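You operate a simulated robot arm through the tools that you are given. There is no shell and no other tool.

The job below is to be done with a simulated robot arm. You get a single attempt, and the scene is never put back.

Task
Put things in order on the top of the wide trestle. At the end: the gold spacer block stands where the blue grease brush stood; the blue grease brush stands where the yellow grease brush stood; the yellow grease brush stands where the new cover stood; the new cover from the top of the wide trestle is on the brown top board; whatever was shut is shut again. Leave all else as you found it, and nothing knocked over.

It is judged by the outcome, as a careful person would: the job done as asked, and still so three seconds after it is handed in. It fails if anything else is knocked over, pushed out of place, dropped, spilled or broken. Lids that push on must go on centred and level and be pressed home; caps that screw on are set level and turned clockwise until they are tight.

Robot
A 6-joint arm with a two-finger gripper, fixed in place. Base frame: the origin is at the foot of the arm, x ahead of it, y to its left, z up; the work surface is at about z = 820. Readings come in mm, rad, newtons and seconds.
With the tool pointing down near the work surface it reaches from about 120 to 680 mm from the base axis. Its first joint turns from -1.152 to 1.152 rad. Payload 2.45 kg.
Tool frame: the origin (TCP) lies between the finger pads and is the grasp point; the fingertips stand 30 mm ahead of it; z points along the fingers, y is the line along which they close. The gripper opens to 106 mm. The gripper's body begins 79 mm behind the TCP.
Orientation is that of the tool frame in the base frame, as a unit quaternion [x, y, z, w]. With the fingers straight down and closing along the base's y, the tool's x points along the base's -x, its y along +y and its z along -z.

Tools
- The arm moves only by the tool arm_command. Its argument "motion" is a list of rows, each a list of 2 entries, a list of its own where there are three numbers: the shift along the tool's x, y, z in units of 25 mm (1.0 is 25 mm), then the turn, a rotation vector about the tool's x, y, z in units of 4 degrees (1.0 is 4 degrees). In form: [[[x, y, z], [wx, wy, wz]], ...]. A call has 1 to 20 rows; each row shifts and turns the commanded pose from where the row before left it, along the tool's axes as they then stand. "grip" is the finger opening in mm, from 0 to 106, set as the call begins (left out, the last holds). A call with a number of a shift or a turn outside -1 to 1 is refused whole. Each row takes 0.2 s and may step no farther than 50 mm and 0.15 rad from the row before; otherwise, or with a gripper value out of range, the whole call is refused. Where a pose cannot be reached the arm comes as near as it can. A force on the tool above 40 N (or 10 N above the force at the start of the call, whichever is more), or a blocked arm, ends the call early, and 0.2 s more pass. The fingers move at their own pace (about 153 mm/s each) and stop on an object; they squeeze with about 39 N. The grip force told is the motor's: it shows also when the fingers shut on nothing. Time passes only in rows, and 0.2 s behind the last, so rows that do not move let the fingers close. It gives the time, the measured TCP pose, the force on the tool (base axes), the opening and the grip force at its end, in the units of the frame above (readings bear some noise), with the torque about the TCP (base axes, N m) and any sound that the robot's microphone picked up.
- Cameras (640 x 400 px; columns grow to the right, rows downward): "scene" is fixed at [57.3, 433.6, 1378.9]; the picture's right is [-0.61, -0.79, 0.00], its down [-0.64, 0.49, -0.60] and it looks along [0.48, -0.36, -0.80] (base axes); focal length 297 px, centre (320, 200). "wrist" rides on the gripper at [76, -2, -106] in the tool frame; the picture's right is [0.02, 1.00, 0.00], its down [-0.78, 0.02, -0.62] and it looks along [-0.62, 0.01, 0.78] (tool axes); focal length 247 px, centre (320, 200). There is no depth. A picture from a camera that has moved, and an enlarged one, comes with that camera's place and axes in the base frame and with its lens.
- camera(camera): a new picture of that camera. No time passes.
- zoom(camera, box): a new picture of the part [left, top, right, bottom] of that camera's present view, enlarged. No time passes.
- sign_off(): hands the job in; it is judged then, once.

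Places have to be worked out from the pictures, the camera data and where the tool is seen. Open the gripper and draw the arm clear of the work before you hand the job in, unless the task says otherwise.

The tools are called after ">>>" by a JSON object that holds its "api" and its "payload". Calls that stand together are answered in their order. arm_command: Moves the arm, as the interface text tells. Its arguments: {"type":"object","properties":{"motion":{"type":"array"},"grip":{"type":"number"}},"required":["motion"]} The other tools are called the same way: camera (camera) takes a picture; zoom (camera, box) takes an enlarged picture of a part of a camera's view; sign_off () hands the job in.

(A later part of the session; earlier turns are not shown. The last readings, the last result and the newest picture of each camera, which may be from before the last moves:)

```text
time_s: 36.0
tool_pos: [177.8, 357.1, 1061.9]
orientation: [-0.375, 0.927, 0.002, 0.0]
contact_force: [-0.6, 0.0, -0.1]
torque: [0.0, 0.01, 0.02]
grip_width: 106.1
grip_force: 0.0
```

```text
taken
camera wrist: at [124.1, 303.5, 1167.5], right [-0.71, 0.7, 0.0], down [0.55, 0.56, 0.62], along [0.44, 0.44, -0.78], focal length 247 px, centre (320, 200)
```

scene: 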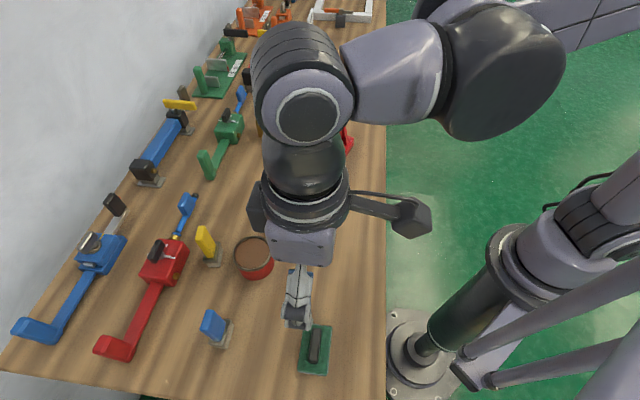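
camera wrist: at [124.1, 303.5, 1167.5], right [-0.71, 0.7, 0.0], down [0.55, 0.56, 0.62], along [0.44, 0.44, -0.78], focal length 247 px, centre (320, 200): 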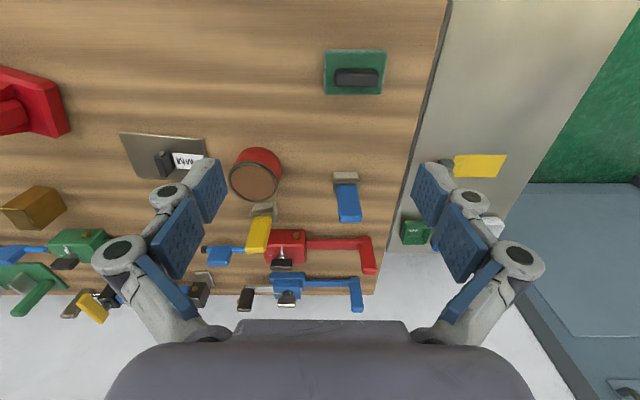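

The pad's place lies outside the arm's reach, and it looks like a soft scrub pad, so the grey plate labelled 3 MM with a grip should be the new cover. From here I measure the brushes and plate.

>>> {"api": "zoom", "payload": {"camera": "wrist", "box": [100, 120, 300, 245]}}

>>> {"api": "zoom", "payload": {"camera": "wrist", "box": [230, 140, 390, 240]}}

>>> {"api": "zoom", "payload": {"camera": "wrist", "box": [300, 30, 420, 105]}}

```text
3.20 times, centred on (200, 182) of wrist
camera zoom: at [124.1, 303.5, 1167.5], right [-0.71, 0.7, 0.0], down [0.55, 0.56, 0.62], along [0.44, 0.44, -0.78], focal length 790 px, centre (704, 256)
```

zoom: 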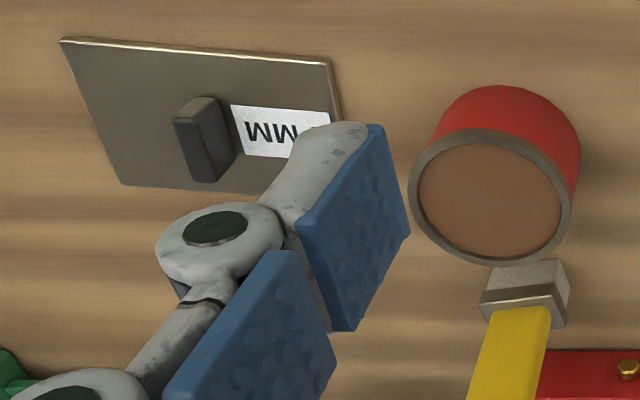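

```text
4.00 times, centred on (310, 190) of wrist
camera zoom: at [124.1, 303.5, 1167.5], right [-0.71, 0.7, 0.0], down [0.55, 0.56, 0.62], along [0.44, 0.44, -0.78], focal length 988 px, centre (360, 240)
```

zoom: 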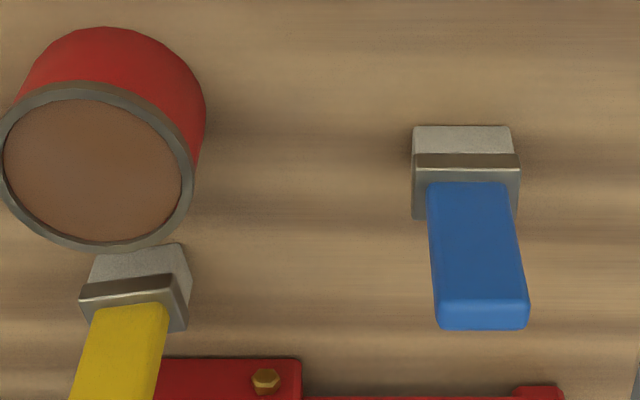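

```text
5.33 times, centred on (360, 68) of wrist
camera zoom: at [124.1, 303.5, 1167.5], right [-0.71, 0.7, 0.0], down [0.55, 0.56, 0.62], along [0.44, 0.44, -0.78], focal length 1317 px, centre (107, 907)
```

zoom: 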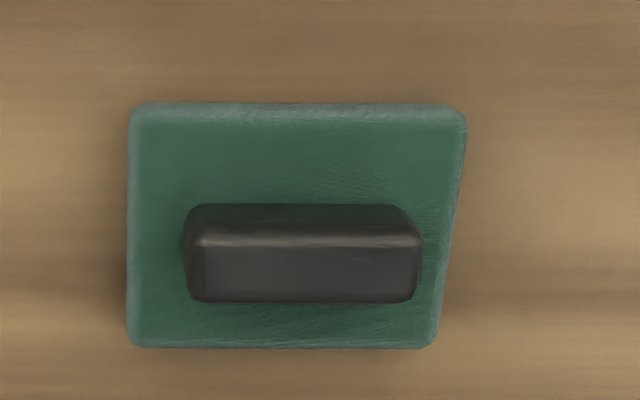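

My measurements put the plate centre near (430, 270), with its long axis at about −50°, and the blue brush near (257, 493). I move over the plate and align the fingers with its tab.

>>> {"api": "arm_command", "payload": {"motion": [[[-0.484, -0.95, 0], [0, 0, 0]], [[-0.484, -0.95, 0], [0, 0, 0]], [[-0.484, -0.95, 0], [0, 0, 0]], [[-0.484, -0.95, 0], [0, 0, 0]], [[-0.484, -0.95, 0], [0, 0, 0]], [[-0.484, -0.95, 0], [0, 0, 0]], [[-0.484, -0.95, 0], [0, 0, 0]], [[-0.484, -0.95, 0], [0, 0, 0]], [[-0.484, -0.95, 0], [0, 0, 0]], [[-0.484, -0.95, 0], [0, 0, 0]], [[0, 0, 1], [0, 0, 0.54]], [[0, 0, 1], [0, 0, 0.54]], [[0, 0, 1], [0, 0, 0]]]}}

>>> {"api": "camera", "payload": {"camera": "wrist"}}

>>> {"api": "camera", "payload": {"camera": "scene"}}

```text
time_s: 38.8
tool_pos: [433.3, 272.8, 986.5]
orientation: [-0.34, 0.941, 0.0, 0.0]
contact_force: [0.5, 0.0, -0.6]
torque: [0.02, -0.03, 0.02]
grip_width: 105.9
grip_force: 0.1
```

```text
taken
camera wrist: at [375.3, 222.5, 1092.4], right [-0.65, 0.76, 0.0], down [0.59, 0.51, 0.62], along [0.47, 0.41, -0.78], focal length 247 px, centre (320, 200)
```

wrist: 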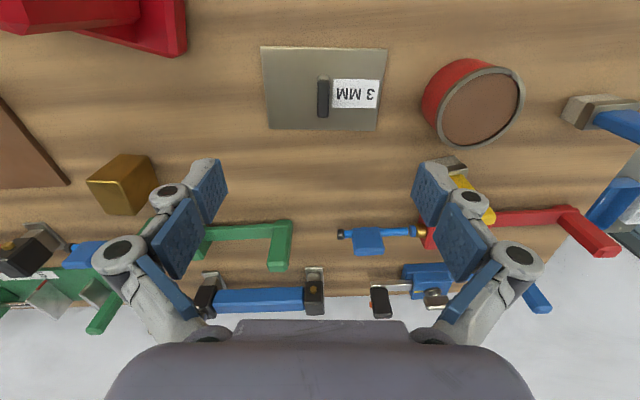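

```text
taken
```

scene: 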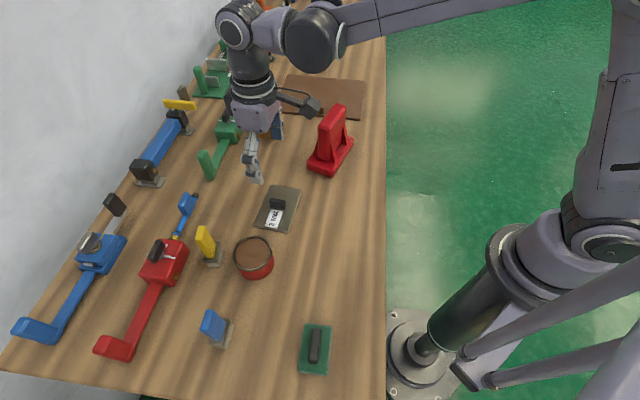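

The plate is nicely under the gripper. I zoom to measure its tab, and to look at the red stand and the gold block.

>>> {"api": "zoom", "payload": {"camera": "wrist", "box": [250, 35, 400, 140]}}

>>> {"api": "zoom", "payload": {"camera": "wrist", "box": [0, 0, 220, 230]}}

>>> {"api": "zoom", "payload": {"camera": "wrist", "box": [400, 40, 640, 260]}}

```text
3.81 times, centred on (325, 88) of wrist
camera zoom: at [375.3, 222.5, 1092.4], right [-0.65, 0.76, 0.0], down [0.59, 0.51, 0.62], along [0.47, 0.41, -0.78], focal length 941 px, centre (301, 629)
```

zoom: 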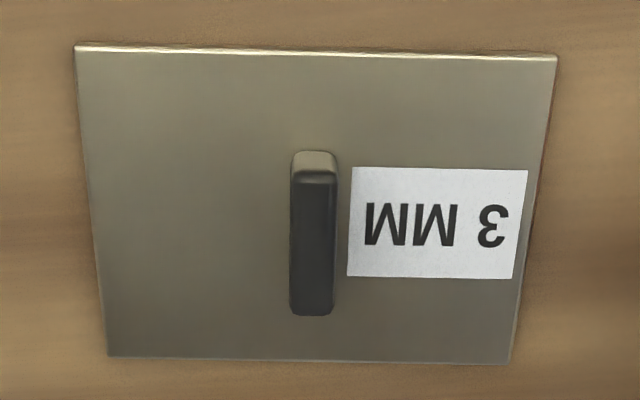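

```text
1.74 times, centred on (110, 115) of wrist
camera zoom: at [375.3, 222.5, 1092.4], right [-0.65, 0.76, 0.0], down [0.59, 0.51, 0.62], along [0.47, 0.41, -0.78], focal length 430 px, centre (685, 348)
```

zoom: 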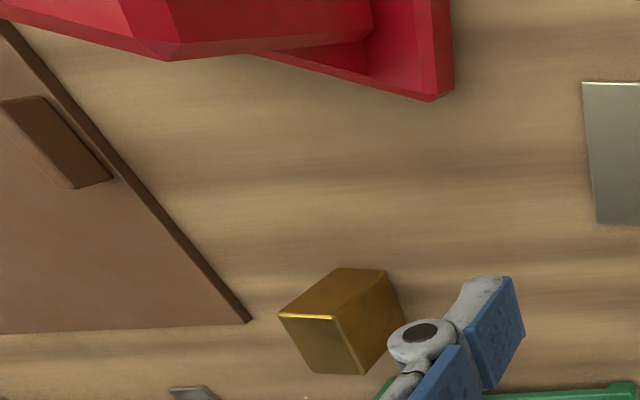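

```text
1.82 times, centred on (520, 150) of wrist
camera zoom: at [375.3, 222.5, 1092.4], right [-0.65, 0.76, 0.0], down [0.59, 0.51, 0.62], along [0.47, 0.41, -0.78], focal length 449 px, centre (-44, 291)
```

zoom: 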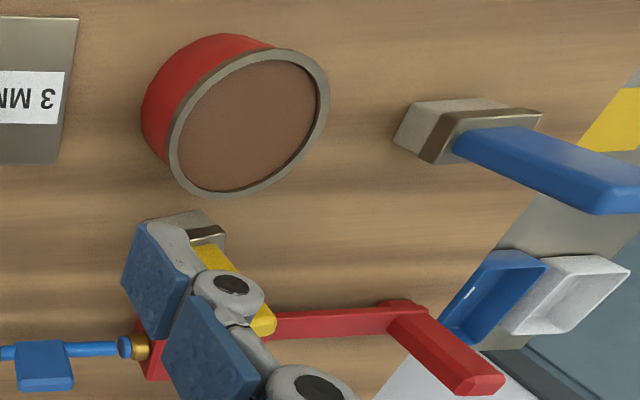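

The plate is 80×119 mm, centred at (429.3, 271.5), with a tab about 12 mm thick at its middle; it is aligned with the fingers. I lower with a narrowed gripper around the tab.

>>> {"api": "arm_command", "payload": {"motion": [[[0.156, 0.064, 0], [0, 0, 0]], [[0, 0, 1], [0, 0, 0]], [[0, 0, 1], [0, 0, 0]], [[0, 0, 1], [0, 0, 0]], [[0, 0, 0.8], [0, 0, 0]]], "grip": 50}}

>>> {"api": "camera", "payload": {"camera": "wrist"}}

```text
time_s: 40.0
tool_pos: [428.6, 272.7, 892.3]
orientation: [-0.339, 0.941, 0.0, 0.001]
contact_force: [0.0, 0.3, 0.4]
torque: [-0.01, 0.0, 0.0]
grip_width: 49.9
grip_force: 0.0
```

```text
taken
camera wrist: at [370.3, 222.4, 998.9], right [-0.65, 0.76, 0.0], down [0.59, 0.51, 0.62], along [0.47, 0.41, -0.78], focal length 247 px, centre (320, 200)
```

wrist: 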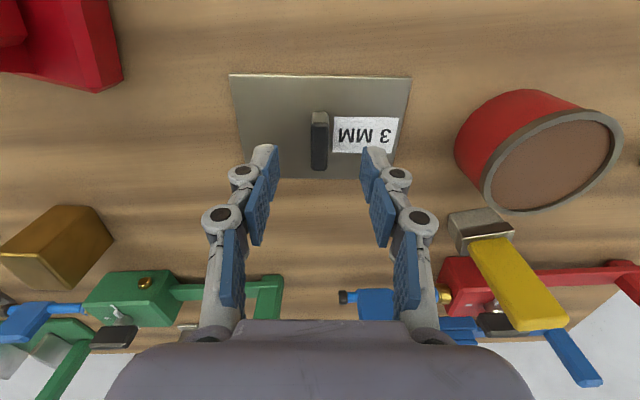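

The tab is centred between the fingers; I descend to z≈857 and close.

>>> {"api": "arm_command", "payload": {"motion": [[[0, 0, 0.7], [0, 0, 0]], [[0, 0, 0.7], [0, 0, 0]]]}}

>>> {"api": "zoom", "payload": {"camera": "wrist", "box": [220, 80, 420, 205]}}

```text
time_s: 40.6
tool_pos: [428.7, 272.3, 858.2]
orientation: [-0.339, 0.941, 0.0, 0.002]
contact_force: [-1.3, -0.1, -0.3]
torque: [0.01, 0.01, 0.01]
grip_width: 50.0
grip_force: 0.0
```

```text
3.20 times, centred on (320, 142) of wrist
camera zoom: at [370.6, 222.4, 964.5], right [-0.65, 0.76, 0.0], down [0.59, 0.51, 0.62], along [0.47, 0.41, -0.78], focal length 790 px, centre (320, 384)
```

zoom: 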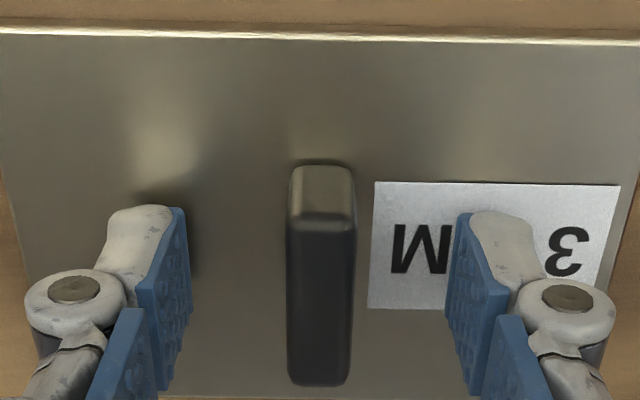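

Well centred. I close the fingers on the tab.

>>> {"api": "arm_command", "payload": {"motion": [[[0, 0, 0], [0, 0, 0]], [[0, 0, 0], [0, 0, 0]], [[0, 0, 0], [0, 0, 0]]], "grip": 0}}

>>> {"api": "arm_command", "payload": {"motion": [[[0, 0, -0.4], [0, 0, 0]], [[0, 0, -0.4], [0, 0, 0]]]}}

>>> {"api": "camera", "payload": {"camera": "wrist"}}

```text
time_s: 41.4
tool_pos: [428.5, 272.3, 859.2]
orientation: [-0.34, 0.94, 0.0, 0.001]
contact_force: [0.1, -0.1, 1.1]
torque: [0.0, 0.0, 0.0]
grip_width: 11.2
grip_force: 38.3
```

```text
time_s: 42.0
tool_pos: [428.7, 272.1, 878.8]
orientation: [-0.34, 0.941, 0.001, 0.0]
contact_force: [0.7, 0.4, -0.9]
torque: [0.01, 0.01, -0.03]
grip_width: 11.0
grip_force: 38.0
```

```text
taken
camera wrist: at [370.3, 222.4, 984.4], right [-0.65, 0.76, 0.0], down [0.59, 0.51, 0.62], along [0.47, 0.41, -0.78], focal length 247 px, centre (320, 200)
```

wrist: 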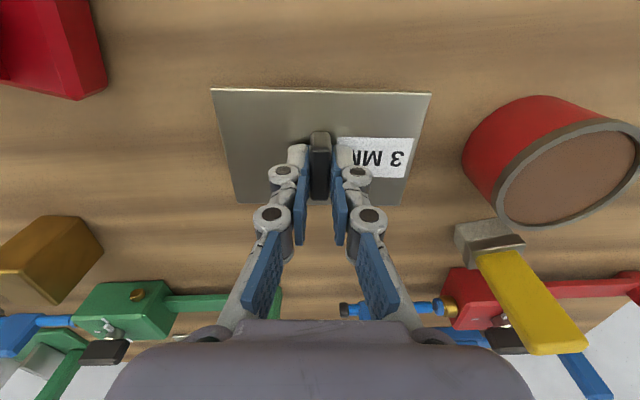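

The cover lifts cleanly. I raise it above the red stand's height and carry it toward the brown board.

>>> {"api": "arm_command", "payload": {"motion": [[[0, 0, -1], [0, 0, 0]], [[0, 0, -1], [0, 0, 0]], [[0, 0, -1], [0, 0, 0]], [[0, 0, -1], [0, 0, 0]], [[0, 0, -1], [0, 0, 0]], [[0, 0, -1], [0, 0, 0]], [[0, 0, -1], [0, 0, 0]], [[0, 0, -1], [0, 0, 0]]]}}

>>> {"api": "arm_command", "payload": {"motion": [[[0.28, -1, 0], [0, 0, 0]], [[0.28, -1, 0], [0, 0, 0]], [[0.28, -1, 0], [0, 0, 0]], [[0.28, -1, 0], [0, 0, 0]], [[0.28, -1, 0], [0, 0, 0]], [[0.28, -1, 0], [0, 0, 0]], [[0.28, -1, 0], [0, 0, 0]], [[0.28, -1, 0], [0, 0, 0]], [[0.28, -1, 0], [0, 0, 0]], [[0.28, -1, 0], [0, 0, 0]], [[0.28, -1, 0], [0, 0, 0]], [[0.28, -1, 0], [0, 0, 0]]]}}

>>> {"api": "camera", "payload": {"camera": "wrist"}}

>>> {"api": "camera", "payload": {"camera": "scene"}}

```text
time_s: 43.8
tool_pos: [427.1, 272.6, 1078.1]
orientation: [-0.34, 0.941, 0.001, 0.001]
contact_force: [0.9, -0.2, -0.7]
torque: [0.02, 0.04, 0.0]
grip_width: 11.0
grip_force: 38.4
```

```text
time_s: 46.4
tool_pos: [553.3, -11.8, 1078.7]
orientation: [-0.34, 0.941, 0.0, 0.001]
contact_force: [-0.4, 0.0, -1.1]
torque: [0.04, 0.01, -0.01]
grip_width: 11.2
grip_force: 38.1
```

```text
taken
camera wrist: at [496.2, -63.1, 1184.4], right [-0.65, 0.76, 0.0], down [0.59, 0.51, 0.62], along [0.47, 0.41, -0.78], focal length 247 px, centre (320, 200)
```

wrist: 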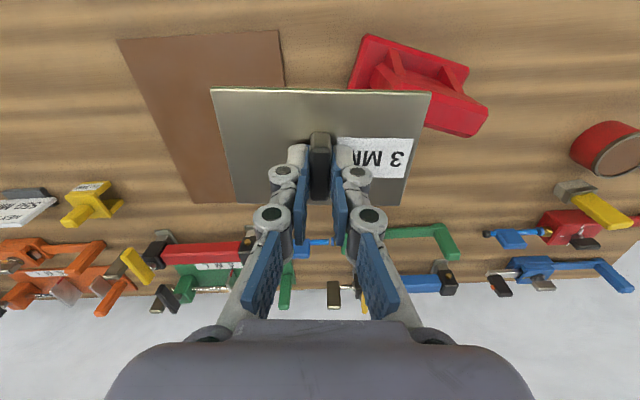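

```text
taken
```

scene: 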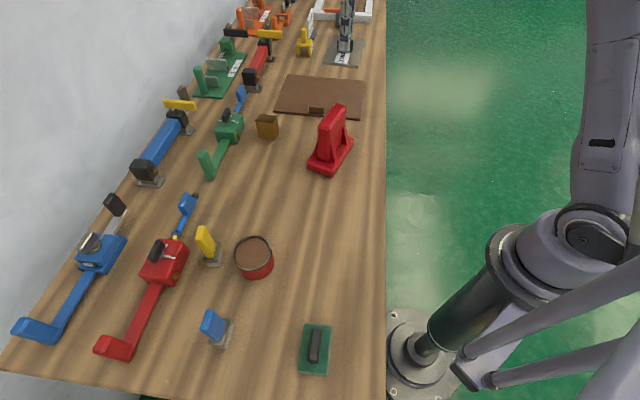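

The board's near corner comes out at tool (50, −51), with edges about 4° off the plate. I move over the corner region clear of the board's tab, align, and lower most of the way.

>>> {"api": "arm_command", "payload": {"motion": [[[-0.036, -0.957, 0], [0, 0, 0]], [[-0.036, -0.957, 0], [0, 0, 0]], [[-0.036, -0.957, 0], [0, 0, 0]], [[-0.036, -0.957, 0], [0, 0, 0]], [[-0.036, -0.957, 0], [0, 0, -1]], [[0, 0, 1], [0, 0, 0]], [[0, 0, 1], [0, 0, 0]], [[0, 0, 1], [0, 0, 0]], [[0, 0, 1], [0, 0, 0]], [[0, 0, 1], [0, 0, 0]], [[0, 0, 1], [0, 0, 0]]]}}

>>> {"api": "camera", "payload": {"camera": "wrist"}}

>>> {"api": "zoom", "payload": {"camera": "scene", "box": [230, 40, 400, 150]}}

```text
time_s: 48.8
tool_pos: [623.2, -100.5, 922.0]
orientation: [-0.372, 0.928, 0.001, 0.001]
contact_force: [0.3, 0.2, 0.1]
torque: [0.01, 0.0, -0.02]
grip_width: 11.1
grip_force: 38.3
out of reach, approached as far as the arm can: row 5
```

```text
taken
camera wrist: at [568.9, -154.1, 1028.7], right [-0.71, 0.71, 0.0], down [0.55, 0.55, 0.62], along [0.44, 0.44, -0.78], focal length 247 px, centre (320, 200)
```

wrist: 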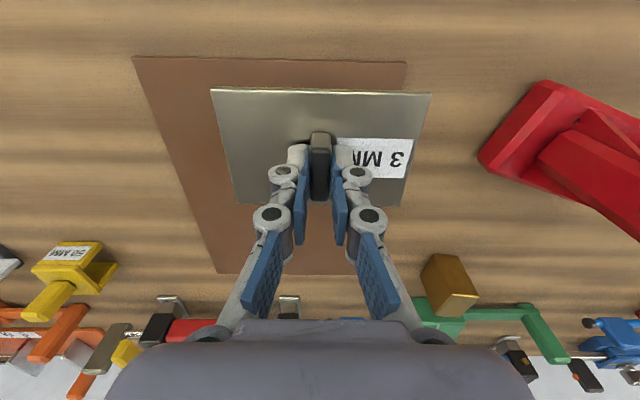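

```text
3.64 times, centred on (315, 95) of scene
camera zoom: at [57.3, 433.6, 1378.9], right [-0.61, -0.79, 0.0], down [-0.64, 0.49, -0.6], along [0.48, -0.36, -0.8], focal length 1079 px, centre (338, 582)
```

zoom: 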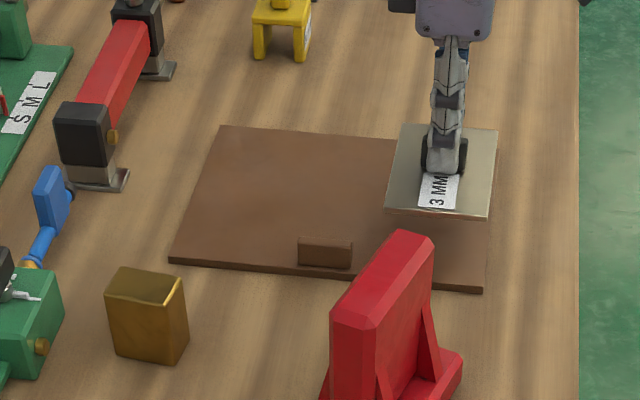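

The plate must go 16 mm further along the board and 7 mm inward to sit well inside. I descend slightly and shift.

>>> {"api": "arm_command", "payload": {"motion": [[[0, 0, 0.8], [0, 0, 0]], [[-0.14, -0.32, 0], [0, 0, 0]], [[-0.14, -0.32, 0], [0, 0, 0]]]}}

>>> {"api": "camera", "payload": {"camera": "wrist"}}

>>> {"api": "zoom", "payload": {"camera": "scene", "box": [230, 40, 400, 150]}}

```text
time_s: 49.6
tool_pos: [637.9, -105.2, 903.1]
orientation: [-0.372, 0.928, 0.001, 0.0]
contact_force: [-0.3, 0.5, -1.1]
torque: [0.0, -0.01, 0.03]
grip_width: 11.2
grip_force: 38.1
```

```text
taken
camera wrist: at [585.2, -160.2, 1008.7], right [-0.71, 0.71, 0.0], down [0.55, 0.55, 0.62], along [0.44, 0.44, -0.78], focal length 247 px, centre (320, 200)
```

wrist: 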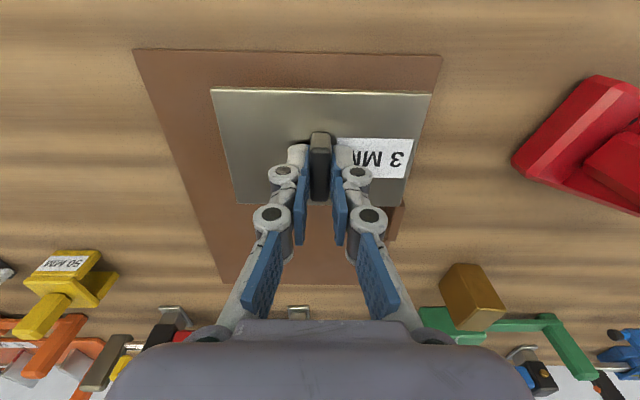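

```text
3.64 times, centred on (315, 95) of scene
camera zoom: at [57.3, 433.6, 1378.9], right [-0.61, -0.79, 0.0], down [-0.64, 0.49, -0.6], along [0.48, -0.36, -0.8], focal length 1079 px, centre (338, 582)
```

zoom: 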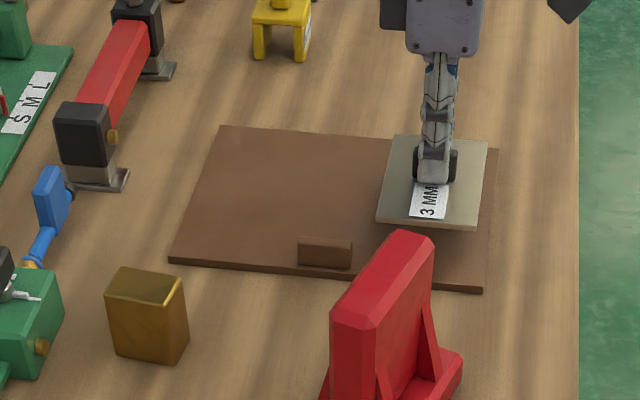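

Margins look good on all sides (about 10–15 mm, clear of the tab). I lower gently until contact.

>>> {"api": "arm_command", "payload": {"motion": [[[0, 0, 0.6], [0, 0, 0]], [[0, 0, 0.4], [0, 0, 0]], [[0, 0, 0.12], [0, 0, 0]], [[0, 0, 0.12], [0, 0, 0]], [[0, 0, 0.08], [0, 0, 0]]]}}

>>> {"api": "zoom", "payload": {"camera": "scene", "box": [300, 60, 400, 125]}}

```text
time_s: 50.8
tool_pos: [640.0, -107.1, 870.2]
orientation: [-0.372, 0.928, 0.001, 0.001]
contact_force: [0.1, -0.5, -0.7]
torque: [0.0, 0.01, 0.0]
grip_width: 11.2
grip_force: 38.1
```

```text
6.15 times, centred on (350, 92) of scene
camera zoom: at [57.3, 433.6, 1378.9], right [-0.61, -0.79, 0.0], down [-0.64, 0.49, -0.6], along [0.48, -0.36, -0.8], focal length 1826 px, centre (135, 862)
```

zoom: 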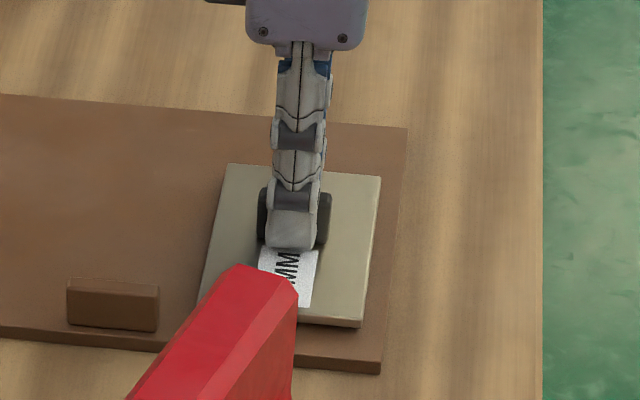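

>>> {"api": "arm_command", "payload": {"motion": [[[0, 0, 0.06], [0, 0, 0]], [[0, 0, 0.06], [0, 0, 0]], [[0, 0, 0.06], [0, 0, 0]]]}}

```text
time_s: 51.6
tool_pos: [640.1, -106.5, 866.5]
orientation: [-0.372, 0.928, -0.001, 0.001]
contact_force: [0.2, -0.3, 28.1]
torque: [0.04, -0.03, 0.01]
grip_width: 11.1
grip_force: 38.2
```

Contact at z≈867, so the cover rests on the board. I ease the pressure and open the fingers.

>>> {"api": "arm_command", "payload": {"motion": [[[0, 0, -0.04], [0, 0, 0]], [[0, 0, -0.02], [0, 0, 0]]]}}

>>> {"api": "arm_command", "payload": {"motion": [[[0, 0, 0], [0, 0, 0]], [[0, 0, 0], [0, 0, 0]]], "grip": 50}}

>>> {"api": "arm_command", "payload": {"motion": [[[0, 0, -1], [0, 0, 0]], [[0, 0, -1], [0, 0, 0]], [[0.4, 0, -1], [0, 0, 0]], [[1, 0, -1], [0, 0, 0]], [[1, 0, -1], [0, 0, 0]], [[0.5, 0, -1], [0, 0, 0]], [[0, 0, -1], [0, 0, 0]], [[0, 0, -1], [0, 0, 0]]]}}

>>> {"api": "camera", "payload": {"camera": "wrist"}}

>>> {"api": "zoom", "payload": {"camera": "scene", "box": [230, 40, 400, 150]}}

```text
time_s: 52.2
tool_pos: [639.2, -107.9, 866.1]
orientation: [-0.372, 0.928, 0.001, 0.001]
contact_force: [-3.5, -0.2, 14.1]
torque: [0.1, -0.09, 0.0]
grip_width: 10.7
grip_force: 38.4
```

```text
time_s: 52.8
tool_pos: [639.4, -107.1, 866.1]
orientation: [-0.373, 0.928, 0.0, 0.0]
contact_force: [0.5, 0.3, 0.5]
torque: [0.04, 0.0, 0.02]
grip_width: 50.2
grip_force: 0.1
```

```text
time_s: 54.6
tool_pos: [586.7, -155.1, 1067.7]
orientation: [-0.372, 0.928, 0.0, 0.001]
contact_force: [0.2, 0.6, 0.1]
torque: [-0.03, -0.03, -0.03]
grip_width: 50.2
grip_force: 0.1
```

```text
taken
camera wrist: at [532.0, -209.4, 1173.4], right [-0.71, 0.71, 0.0], down [0.55, 0.55, 0.62], along [0.44, 0.44, -0.78], focal length 247 px, centre (320, 200)
```

wrist: 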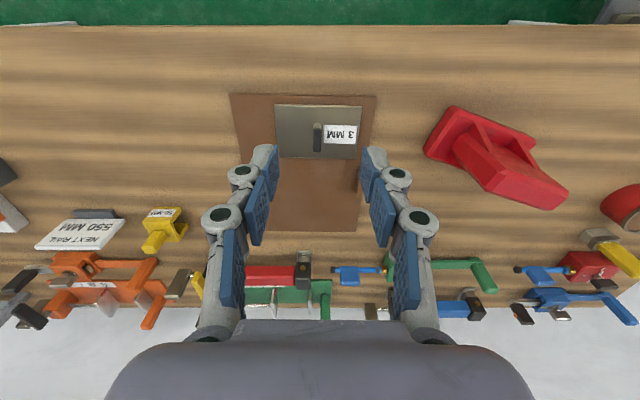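

```text
3.64 times, centred on (315, 95) of scene
camera zoom: at [57.3, 433.6, 1378.9], right [-0.61, -0.79, 0.0], down [-0.64, 0.49, -0.6], along [0.48, -0.36, -0.8], focal length 1079 px, centre (338, 582)
```

zoom: 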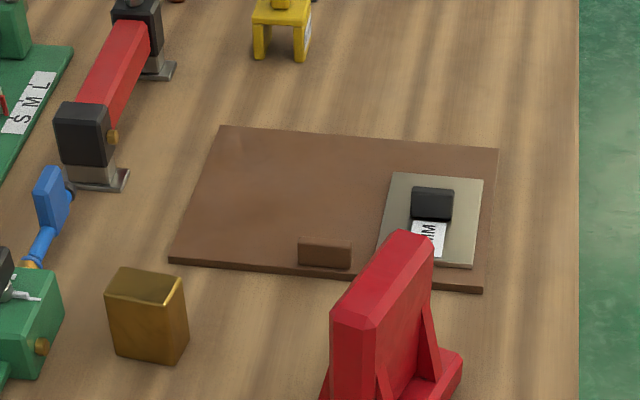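

The cover lies flat on the brown board. Now I travel above the yellow brush to measure it.

>>> {"api": "arm_command", "payload": {"motion": [[[-0.456, 1, 0], [0, 0, 0]], [[-0.456, 1, 0], [0, 0, 0]], [[-0.456, 1, 0], [0, 0, 0]], [[-0.456, 1, 0], [0, 0, 0]], [[-0.456, 1, 0], [0, 0, 0]], [[-0.456, 1, 0], [0, 0, 0]], [[-0.456, 1, 0], [0, 0, 0]], [[-0.456, 1, 0], [0, 0, 0]], [[-0.456, 1, 0], [0, 0, 0]], [[-0.456, 1, 0], [0, 0, 0]], [[-0.456, 1, 0], [0, 0, 0]], [[-0.456, 1, 0], [0, 0, 0]], [[-0.456, 1, 0], [0, 0, 0]], [[-0.456, 1, 0], [0, 0, 0]], [[-0.456, 1, 0], [0, 0, 0]], [[-0.456, 1, 0], [0, 0, 0]], [[-0.456, 1, 0], [0, 0, 0]], [[-0.456, 1, 0], [0, 0, 0]], [[-0.456, 1, 0], [0, 0, 0]], [[-0.456, 1, 0], [0, 0, 0]]], "grip": 106}}

>>> {"api": "arm_command", "payload": {"motion": [[[-0.456, 1, 0], [0, 0, 0]], [[-0.456, 1, 0], [0, 0, 0]]]}}

>>> {"api": "camera", "payload": {"camera": "wrist"}}

```text
time_s: 58.8
tool_pos: [406.5, 362.8, 1065.2]
orientation: [-0.371, 0.929, 0.001, 0.001]
contact_force: [-0.3, 0.5, -0.4]
torque: [-0.03, 0.02, -0.04]
grip_width: 106.1
grip_force: 0.0
```

```text
time_s: 59.4
tool_pos: [388.8, 415.5, 1067.3]
orientation: [-0.372, 0.928, 0.001, 0.001]
contact_force: [0.0, -0.3, 0.4]
torque: [0.01, 0.01, 0.03]
grip_width: 106.0
grip_force: 0.1
```

```text
taken
camera wrist: at [336.0, 361.1, 1173.3], right [-0.71, 0.71, 0.0], down [0.55, 0.55, 0.62], along [0.44, 0.44, -0.78], focal length 247 px, centre (320, 200)
```

wrist: 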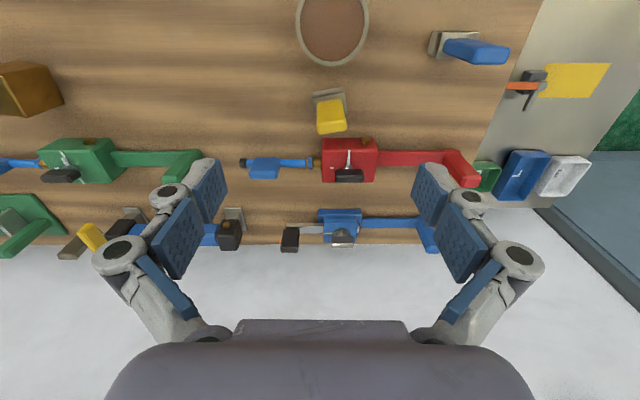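

>>> {"api": "zoom", "payload": {"camera": "wrist", "box": [270, 0, 398, 190]}}

>>> {"api": "zoom", "payload": {"camera": "wrist", "box": [290, 70, 386, 142]}}

>>> {"api": "zoom", "payload": {"camera": "wrist", "box": [410, 10, 530, 85]}}

>>> {"api": "zoom", "payload": {"camera": "scene", "box": [180, 210, 290, 290]}}

```text
2.11 times, centred on (334, 95) of wrist
camera zoom: at [336.0, 361.1, 1173.3], right [-0.71, 0.71, 0.0], down [0.55, 0.55, 0.62], along [0.44, 0.44, -0.78], focal length 520 px, centre (290, 421)
```

zoom: 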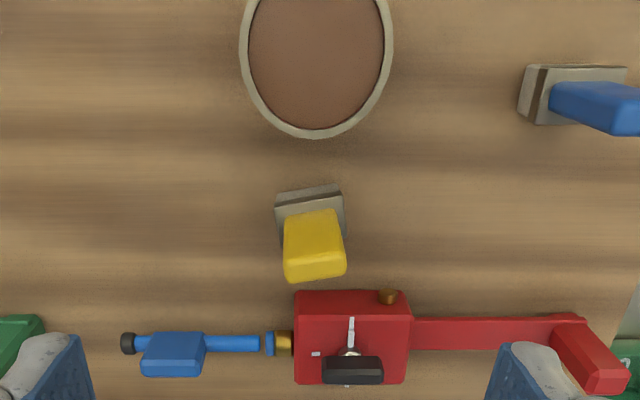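

```text
5.56 times, centred on (338, 106) of wrist
camera zoom: at [336.0, 361.1, 1173.3], right [-0.71, 0.71, 0.0], down [0.55, 0.55, 0.62], along [0.44, 0.44, -0.78], focal length 1372 px, centre (220, 722)
```

zoom: 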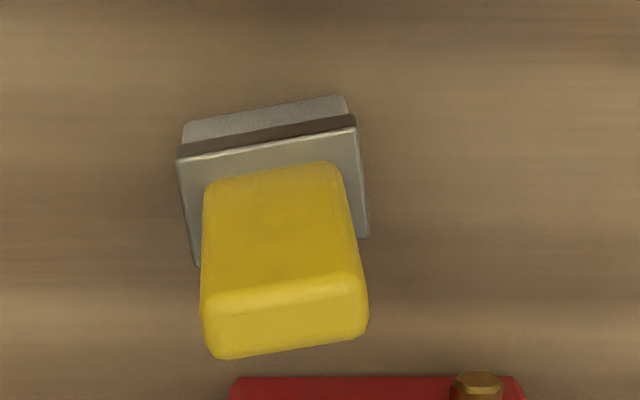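

```text
5.33 times, centred on (470, 48) of wrist
camera zoom: at [336.0, 361.1, 1173.3], right [-0.71, 0.71, 0.0], down [0.55, 0.55, 0.62], along [0.44, 0.44, -0.78], focal length 1317 px, centre (-480, 1013)
```

zoom: 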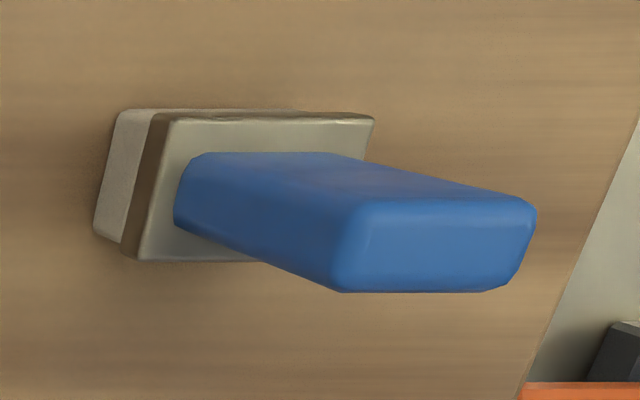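

```text
5.00 times, centred on (235, 250) of scene
camera zoom: at [57.3, 433.5, 1378.9], right [-0.61, -0.79, 0.0], down [-0.64, 0.49, -0.6], along [0.48, -0.36, -0.8], focal length 1483 px, centre (745, -50)
```

zoom: 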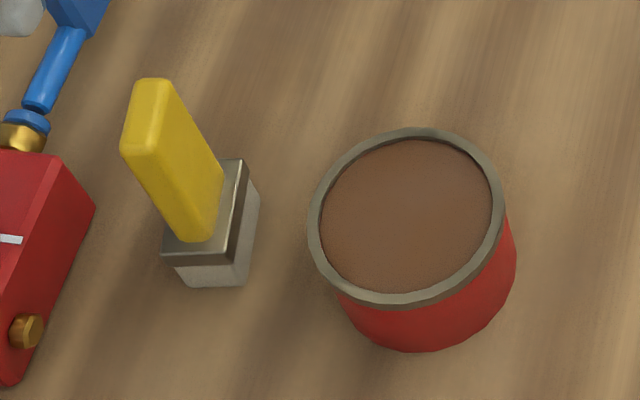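

The yellow brush: centre near (400.6, 442.3), handle about 31×14 mm rising to z≈918, its wide axis turned about 10° from my fingers. I align over it and lower to just above its top.

>>> {"api": "arm_command", "payload": {"motion": [[[-0.54, 0.224, 0], [0, 0, -0.87]], [[-0.54, 0.224, 0], [0, 0, -0.87]], [[0, 0, 0.5], [0, 0, -0.86]], [[0, 0, 1], [0, 0, 0]], [[0, 0, 1], [0, 0, 0]], [[0, 0, 1], [0, 0, 0]], [[0, 0, 0.6], [0, 0, 0]]], "grip": 80}}

>>> {"api": "camera", "payload": {"camera": "wrist"}}

>>> {"api": "zoom", "payload": {"camera": "wrist", "box": [240, 100, 400, 200]}}

>>> {"api": "zoom", "payload": {"camera": "scene", "box": [160, 160, 320, 290]}}

```text
time_s: 61.0
tool_pos: [399.5, 440.3, 964.6]
orientation: [-0.455, 0.891, 0.0, 0.001]
contact_force: [0.5, 0.5, -0.1]
torque: [0.0, 0.01, 0.01]
grip_width: 79.9
grip_force: 0.0
```

```text
taken
camera wrist: at [356.2, 377.3, 1068.7], right [-0.82, 0.57, 0.0], down [0.44, 0.64, 0.62], along [0.35, 0.51, -0.78], focal length 247 px, centre (320, 200)
```

wrist: 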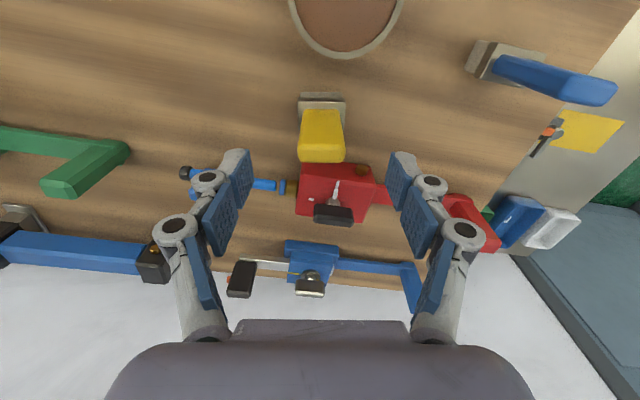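

```text
4.00 times, centred on (320, 150) of wrist
camera zoom: at [356.2, 377.3, 1068.7], right [-0.82, 0.57, 0.0], down [0.44, 0.64, 0.62], along [0.35, 0.51, -0.78], focal length 988 px, centre (320, 400)
```

zoom: 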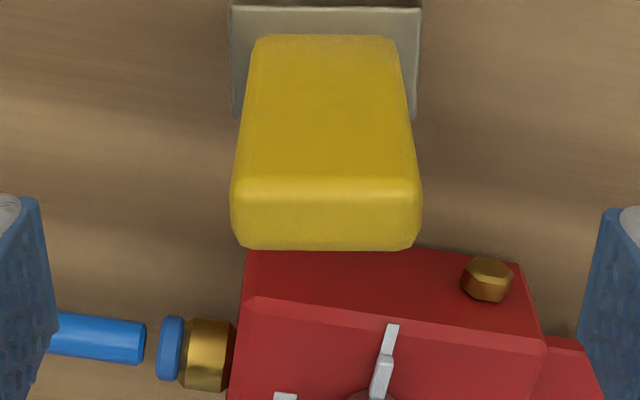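

```text
3.08 times, centred on (240, 225) of scene
camera zoom: at [57.3, 433.6, 1378.9], right [-0.61, -0.79, 0.0], down [-0.64, 0.49, -0.6], along [0.48, -0.36, -0.8], focal length 913 px, centre (566, 123)
```

zoom: 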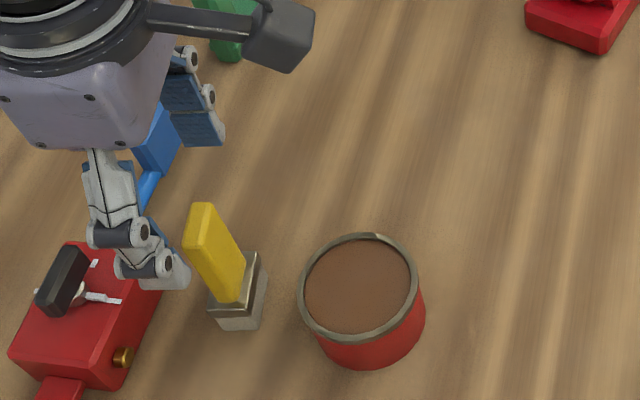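

Aligned; the brush sits 4.5 mm forward of the TCP, so its place is (402, 444). I shift, descend to grasp height z≈886, and close.

>>> {"api": "arm_command", "payload": {"motion": [[[-0.18, 0, 0], [0, 0, 0]], [[0, 0, 1], [0, 0, 0]], [[0, 0, 1], [0, 0, 0]], [[0, 0, 0.6], [0, 0, 0]], [[0, 0, 0.54], [0, 0, 0]]], "grip": 60}}

>>> {"api": "camera", "payload": {"camera": "wrist"}}

>>> {"api": "zoom", "payload": {"camera": "scene", "box": [160, 180, 300, 290]}}

```text
time_s: 62.2
tool_pos: [402.5, 444.2, 885.7]
orientation: [-0.455, 0.891, 0.001, 0.001]
contact_force: [0.2, -0.4, -0.5]
torque: [-0.02, 0.01, -0.01]
grip_width: 60.0
grip_force: 0.1
```

```text
taken
camera wrist: at [359.2, 380.7, 991.0], right [-0.82, 0.57, 0.0], down [0.44, 0.64, 0.62], along [0.36, 0.51, -0.78], focal length 247 px, centre (320, 200)
```

wrist: 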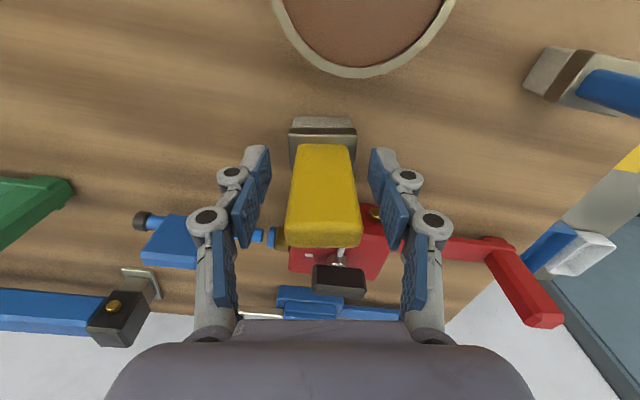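

```text
3.64 times, centred on (230, 235) of scene
camera zoom: at [57.3, 433.6, 1378.9], right [-0.61, -0.79, 0.0], down [-0.64, 0.49, -0.6], along [0.48, -0.36, -0.8], focal length 1079 px, centre (647, 73)
```

zoom: 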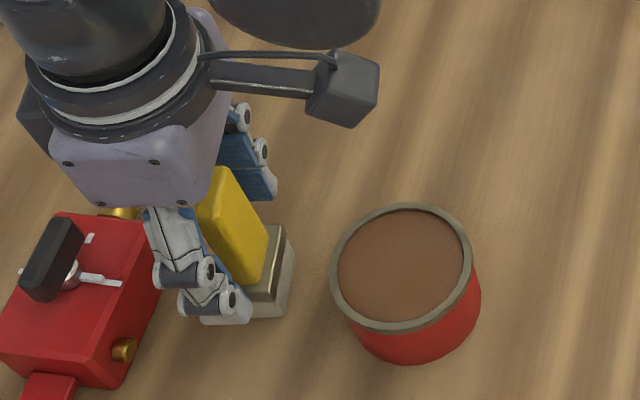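

The handle is centred between the fingers; I close on it and lift.

>>> {"api": "arm_command", "payload": {"motion": [[[0, 0, 0], [0, 0, 0]], [[0, 0, 0], [0, 0, 0]], [[0, 0, 0], [0, 0, 0]]], "grip": 0}}

>>> {"api": "arm_command", "payload": {"motion": [[[0, 0, -0.5], [0, 0, 0]], [[0, 0, -1], [0, 0, 0]]]}}

>>> {"api": "camera", "payload": {"camera": "wrist"}}

>>> {"api": "zoom", "payload": {"camera": "scene", "box": [160, 180, 300, 290]}}

```text
time_s: 63.0
tool_pos: [403.2, 443.7, 885.1]
orientation: [-0.455, 0.891, 0.0, 0.002]
contact_force: [-0.9, 0.1, 0.3]
torque: [0.02, 0.05, 0.02]
grip_width: 31.2
grip_force: 38.8
```

```text
time_s: 63.6
tool_pos: [402.1, 444.5, 923.9]
orientation: [-0.455, 0.891, 0.0, 0.001]
contact_force: [1.2, 0.6, -1.9]
torque: [0.01, -0.01, 0.0]
grip_width: 30.9
grip_force: 39.2
```

```text
taken
camera wrist: at [359.4, 381.2, 1029.1], right [-0.82, 0.57, 0.0], down [0.45, 0.64, 0.62], along [0.36, 0.51, -0.78], focal length 247 px, centre (320, 200)
```

wrist: 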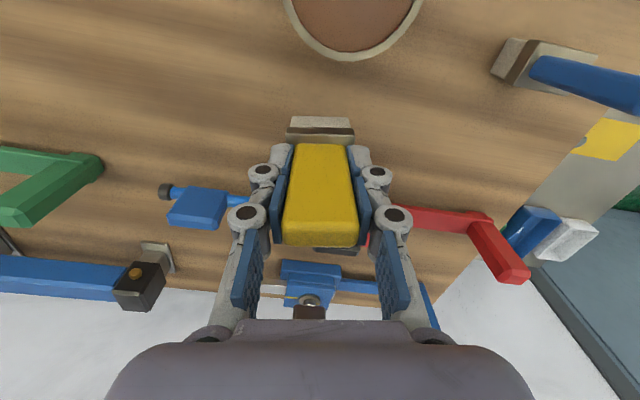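

```text
3.64 times, centred on (230, 235) of scene
camera zoom: at [57.3, 433.6, 1378.9], right [-0.61, -0.79, 0.0], down [-0.64, 0.49, -0.6], along [0.48, -0.36, -0.8], focal length 1079 px, centre (647, 73)
```

zoom: 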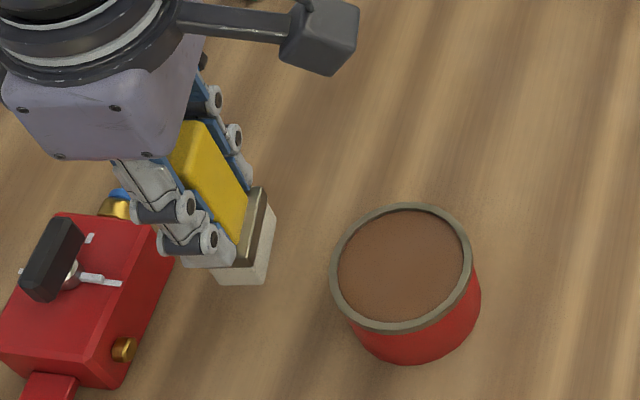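

The yellow brush is held upright. I raise it and carry it to the cover's old place at (429, 272).

>>> {"api": "arm_command", "payload": {"motion": [[[0, 0, -1], [0, 0, 0]], [[0, 0, -1], [0, 0, 0]], [[0.992, -0.984, 0], [0, 0, 0]], [[0.992, -0.984, 0], [0, 0, 0]], [[0.992, -0.984, 0], [0, 0, 0]], [[0.992, -0.984, 0], [0, 0, 0]], [[0.992, -0.984, 0], [0, 0, 0]], [[0, 0, 1], [0, 0, 0]], [[0, 0, 1], [0, 0, 0]], [[0, 0, 0.8], [0, 0, 0]]]}}

>>> {"api": "camera", "payload": {"camera": "wrist"}}

>>> {"api": "camera", "payload": {"camera": "scene"}}

```text
time_s: 65.8
tool_pos: [429.6, 270.9, 903.1]
orientation: [-0.454, 0.891, 0.0, 0.001]
contact_force: [-0.4, 0.0, 0.3]
torque: [0.01, -0.03, -0.01]
grip_width: 31.0
grip_force: 39.3
```

```text
taken
camera wrist: at [384.6, 208.3, 1009.3], right [-0.82, 0.57, 0.0], down [0.44, 0.64, 0.62], along [0.36, 0.51, -0.78], focal length 247 px, centre (320, 200)
```

wrist: 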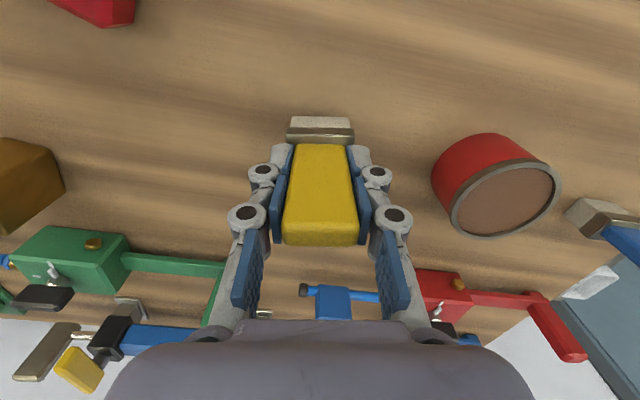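

```text
taken
```

scene: 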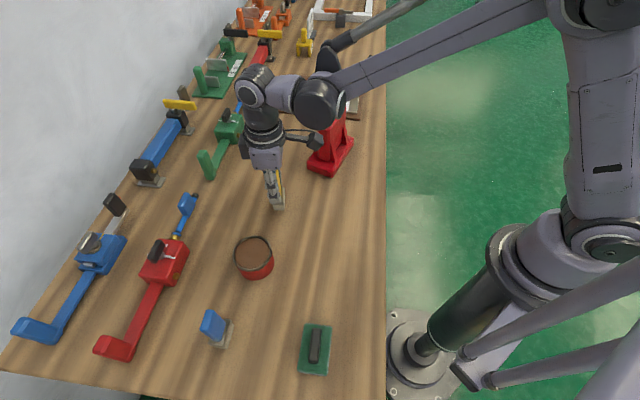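

In position; I lower gently to the table.

>>> {"api": "arm_command", "payload": {"motion": [[[0, 0, 0.4], [0, 0, 0]], [[0, 0, 0.2], [0, 0, 0]], [[0, 0, 0.06], [0, 0, 0]], [[0, 0, 0.04], [0, 0, 0]]]}}

```text
time_s: 66.8
tool_pos: [429.3, 272.6, 886.7]
orientation: [-0.454, 0.891, 0.0, 0.001]
contact_force: [-0.3, -0.6, -1.1]
torque: [0.0, 0.01, -0.01]
grip_width: 31.0
grip_force: 39.1
```

>>> {"api": "arm_command", "payload": {"motion": [[[0, 0, 0.05], [0, 0, 0]], [[0, 0, 0.04], [0, 0, 0]]]}}

```text
time_s: 67.4
tool_pos: [429.2, 271.4, 884.6]
orientation: [-0.454, 0.891, 0.0, 0.002]
contact_force: [1.7, -2.2, 30.7]
torque: [-0.15, -0.02, 0.0]
grip_width: 31.2
grip_force: 39.3
```

The brush stands on the table. I ease off 1 mm, open, and rise straight up.

>>> {"api": "arm_command", "payload": {"motion": [[[0, 0, -0.04], [0, 0, 0]], [[0, 0, 0], [0, 0, 0]]]}}

>>> {"api": "arm_command", "payload": {"motion": [[[0, 0, 0], [0, 0, 0]], [[0, 0, 0], [0, 0, 0]]], "grip": 60}}

>>> {"api": "arm_command", "payload": {"motion": [[[0, 0, -1], [0, 0, 0]], [[0, 0, -1], [0, 0, 0]], [[0, 0, -1], [0, 0, 0]], [[0, 0, -1], [0, 0, 0]], [[0, 0, -1], [0, 0, 0]]]}}

>>> {"api": "camera", "payload": {"camera": "wrist"}}

>>> {"api": "camera", "payload": {"camera": "scene"}}

```text
time_s: 68.0
tool_pos: [430.4, 270.5, 884.5]
orientation: [-0.454, 0.891, -0.001, 0.001]
contact_force: [2.6, -3.3, 16.4]
torque: [-0.24, -0.07, 0.04]
grip_width: 31.1
grip_force: 38.7
```

```text
time_s: 68.6
tool_pos: [428.1, 272.4, 885.8]
orientation: [-0.456, 0.89, 0.0, 0.001]
contact_force: [-0.3, 0.7, -0.4]
torque: [-0.01, 0.04, -0.02]
grip_width: 59.9
grip_force: 0.0
```

```text
time_s: 69.8
tool_pos: [428.6, 271.9, 1012.3]
orientation: [-0.455, 0.891, 0.0, 0.0]
contact_force: [-0.6, 0.2, -0.1]
torque: [-0.02, -0.02, 0.0]
grip_width: 60.1
grip_force: 0.0
```

```text
taken
camera wrist: at [386.1, 209.4, 1117.9], right [-0.82, 0.57, 0.0], down [0.45, 0.64, 0.62], along [0.36, 0.51, -0.78], focal length 247 px, centre (320, 200)
```

wrist: 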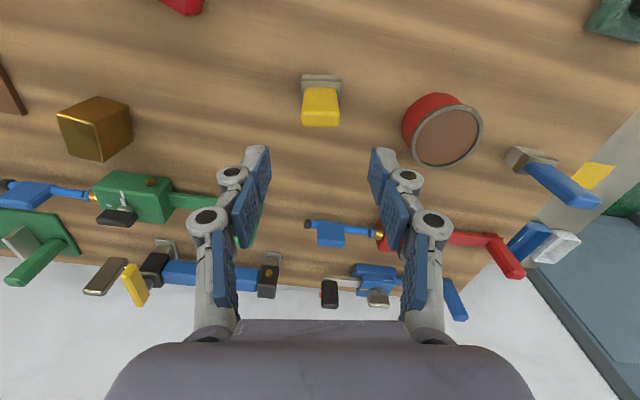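

```text
taken
```

scene: 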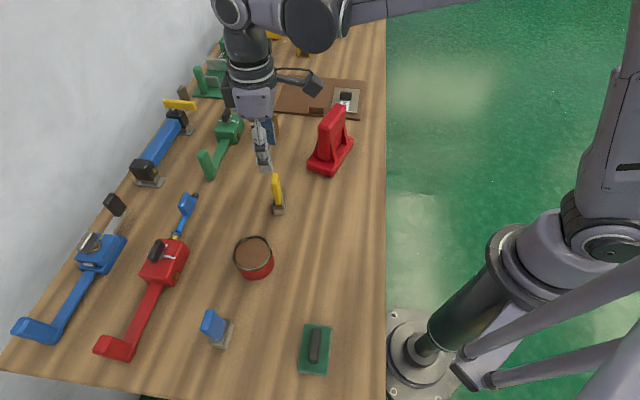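

The yellow brush stands in the cover's old place. Next I move toward the blue brush for measuring, turning back to its alignment.

>>> {"api": "arm_command", "payload": {"motion": [[[0, 0, -1], [0, 0, 0]], [[-0.257, 0.96, 0], [0, 0, 0]], [[-0.257, 0.96, 0], [0, 0, 0]], [[-0.257, 0.96, 0], [0, 0, 0]], [[-0.257, 0.96, 0], [0, 0, 0]], [[-0.257, 0.96, 0], [0, 0, 0]], [[-0.257, 0.96, 0], [0, 0, 0]], [[-0.257, 0.96, 0], [0, 0, 0]], [[-0.257, 0.96, 0], [0, 0, 0]], [[-0.257, 0.96, 0], [0, 0, 0]], [[-0.257, 0.96, 0], [0, 0, 0]], [[0, 0, 0], [0, 0, 0.9]], [[0, 0, 0], [0, 0, 0.9]], [[0, 0, 0], [0, 0, 0.8]]], "grip": 80}}

>>> {"api": "camera", "payload": {"camera": "wrist"}}

>>> {"api": "zoom", "payload": {"camera": "wrist", "box": [270, 50, 390, 125]}}

```text
time_s: 72.8
tool_pos: [270.8, 466.0, 1033.9]
orientation: [-0.371, 0.929, 0.0, 0.001]
contact_force: [-0.9, 0.1, 0.0]
torque: [0.01, 0.0, -0.03]
grip_width: 79.8
grip_force: 0.1
```

```text
taken
camera wrist: at [217.6, 410.4, 1140.5], right [-0.7, 0.71, 0.0], down [0.55, 0.55, 0.62], along [0.44, 0.44, -0.78], focal length 247 px, centre (320, 200)
```

wrist: 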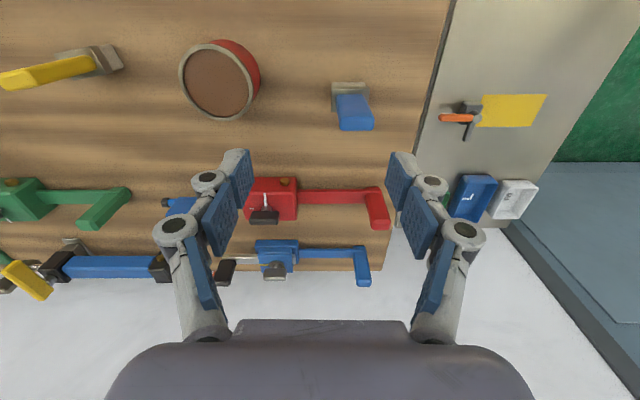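

```text
5.33 times, centred on (330, 88) of wrist
camera zoom: at [217.6, 410.4, 1140.5], right [-0.7, 0.71, 0.0], down [0.55, 0.55, 0.62], along [0.44, 0.44, -0.78], focal length 1317 px, centre (267, 800)
```

zoom: 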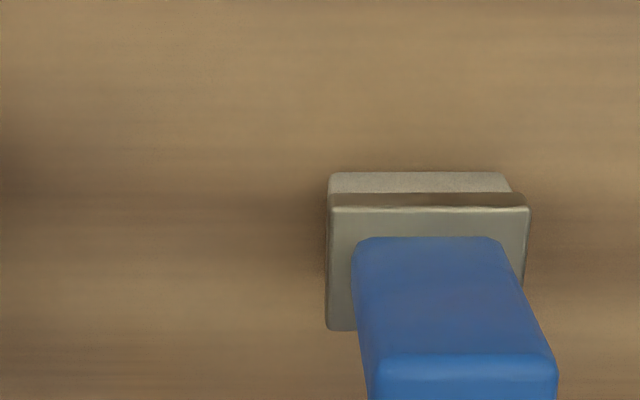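

The blue brush centre computes to about (256.7, 496.8), aligned with the fingers. I move over it and lower to just above.

>>> {"api": "arm_command", "payload": {"motion": [[[-0.22, 0.64, 0], [0, 0, 0]], [[-0.22, 0.64, 0], [0, 0, 0]], [[0, 0, 1], [0, 0, 0]], [[0, 0, 1], [0, 0, 0]], [[0, 0, 0.75], [0, 0, 0]]]}}

>>> {"api": "camera", "payload": {"camera": "wrist"}}

>>> {"api": "zoom", "payload": {"camera": "wrist", "box": [240, 80, 400, 180]}}

```text
time_s: 74.0
tool_pos: [256.6, 496.5, 964.8]
orientation: [-0.373, 0.928, 0.001, 0.0]
contact_force: [0.7, 0.0, -0.1]
torque: [-0.01, -0.01, 0.03]
grip_width: 79.7
grip_force: 0.1
```

```text
taken
camera wrist: at [203.4, 442.1, 1070.7], right [-0.71, 0.71, 0.0], down [0.55, 0.55, 0.62], along [0.44, 0.44, -0.78], focal length 247 px, centre (320, 200)
```

wrist: 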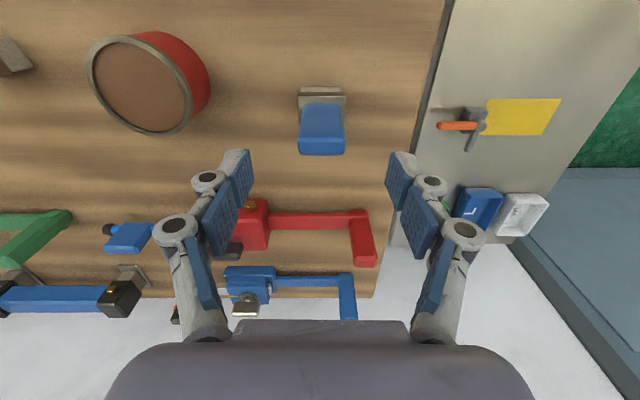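

```text
4.00 times, centred on (320, 130) of wrist
camera zoom: at [203.4, 442.1, 1070.7], right [-0.71, 0.71, 0.0], down [0.55, 0.55, 0.62], along [0.44, 0.44, -0.78], focal length 988 px, centre (320, 480)
```

zoom: 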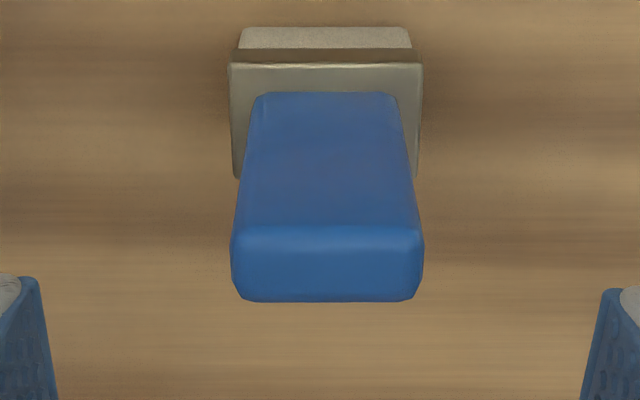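

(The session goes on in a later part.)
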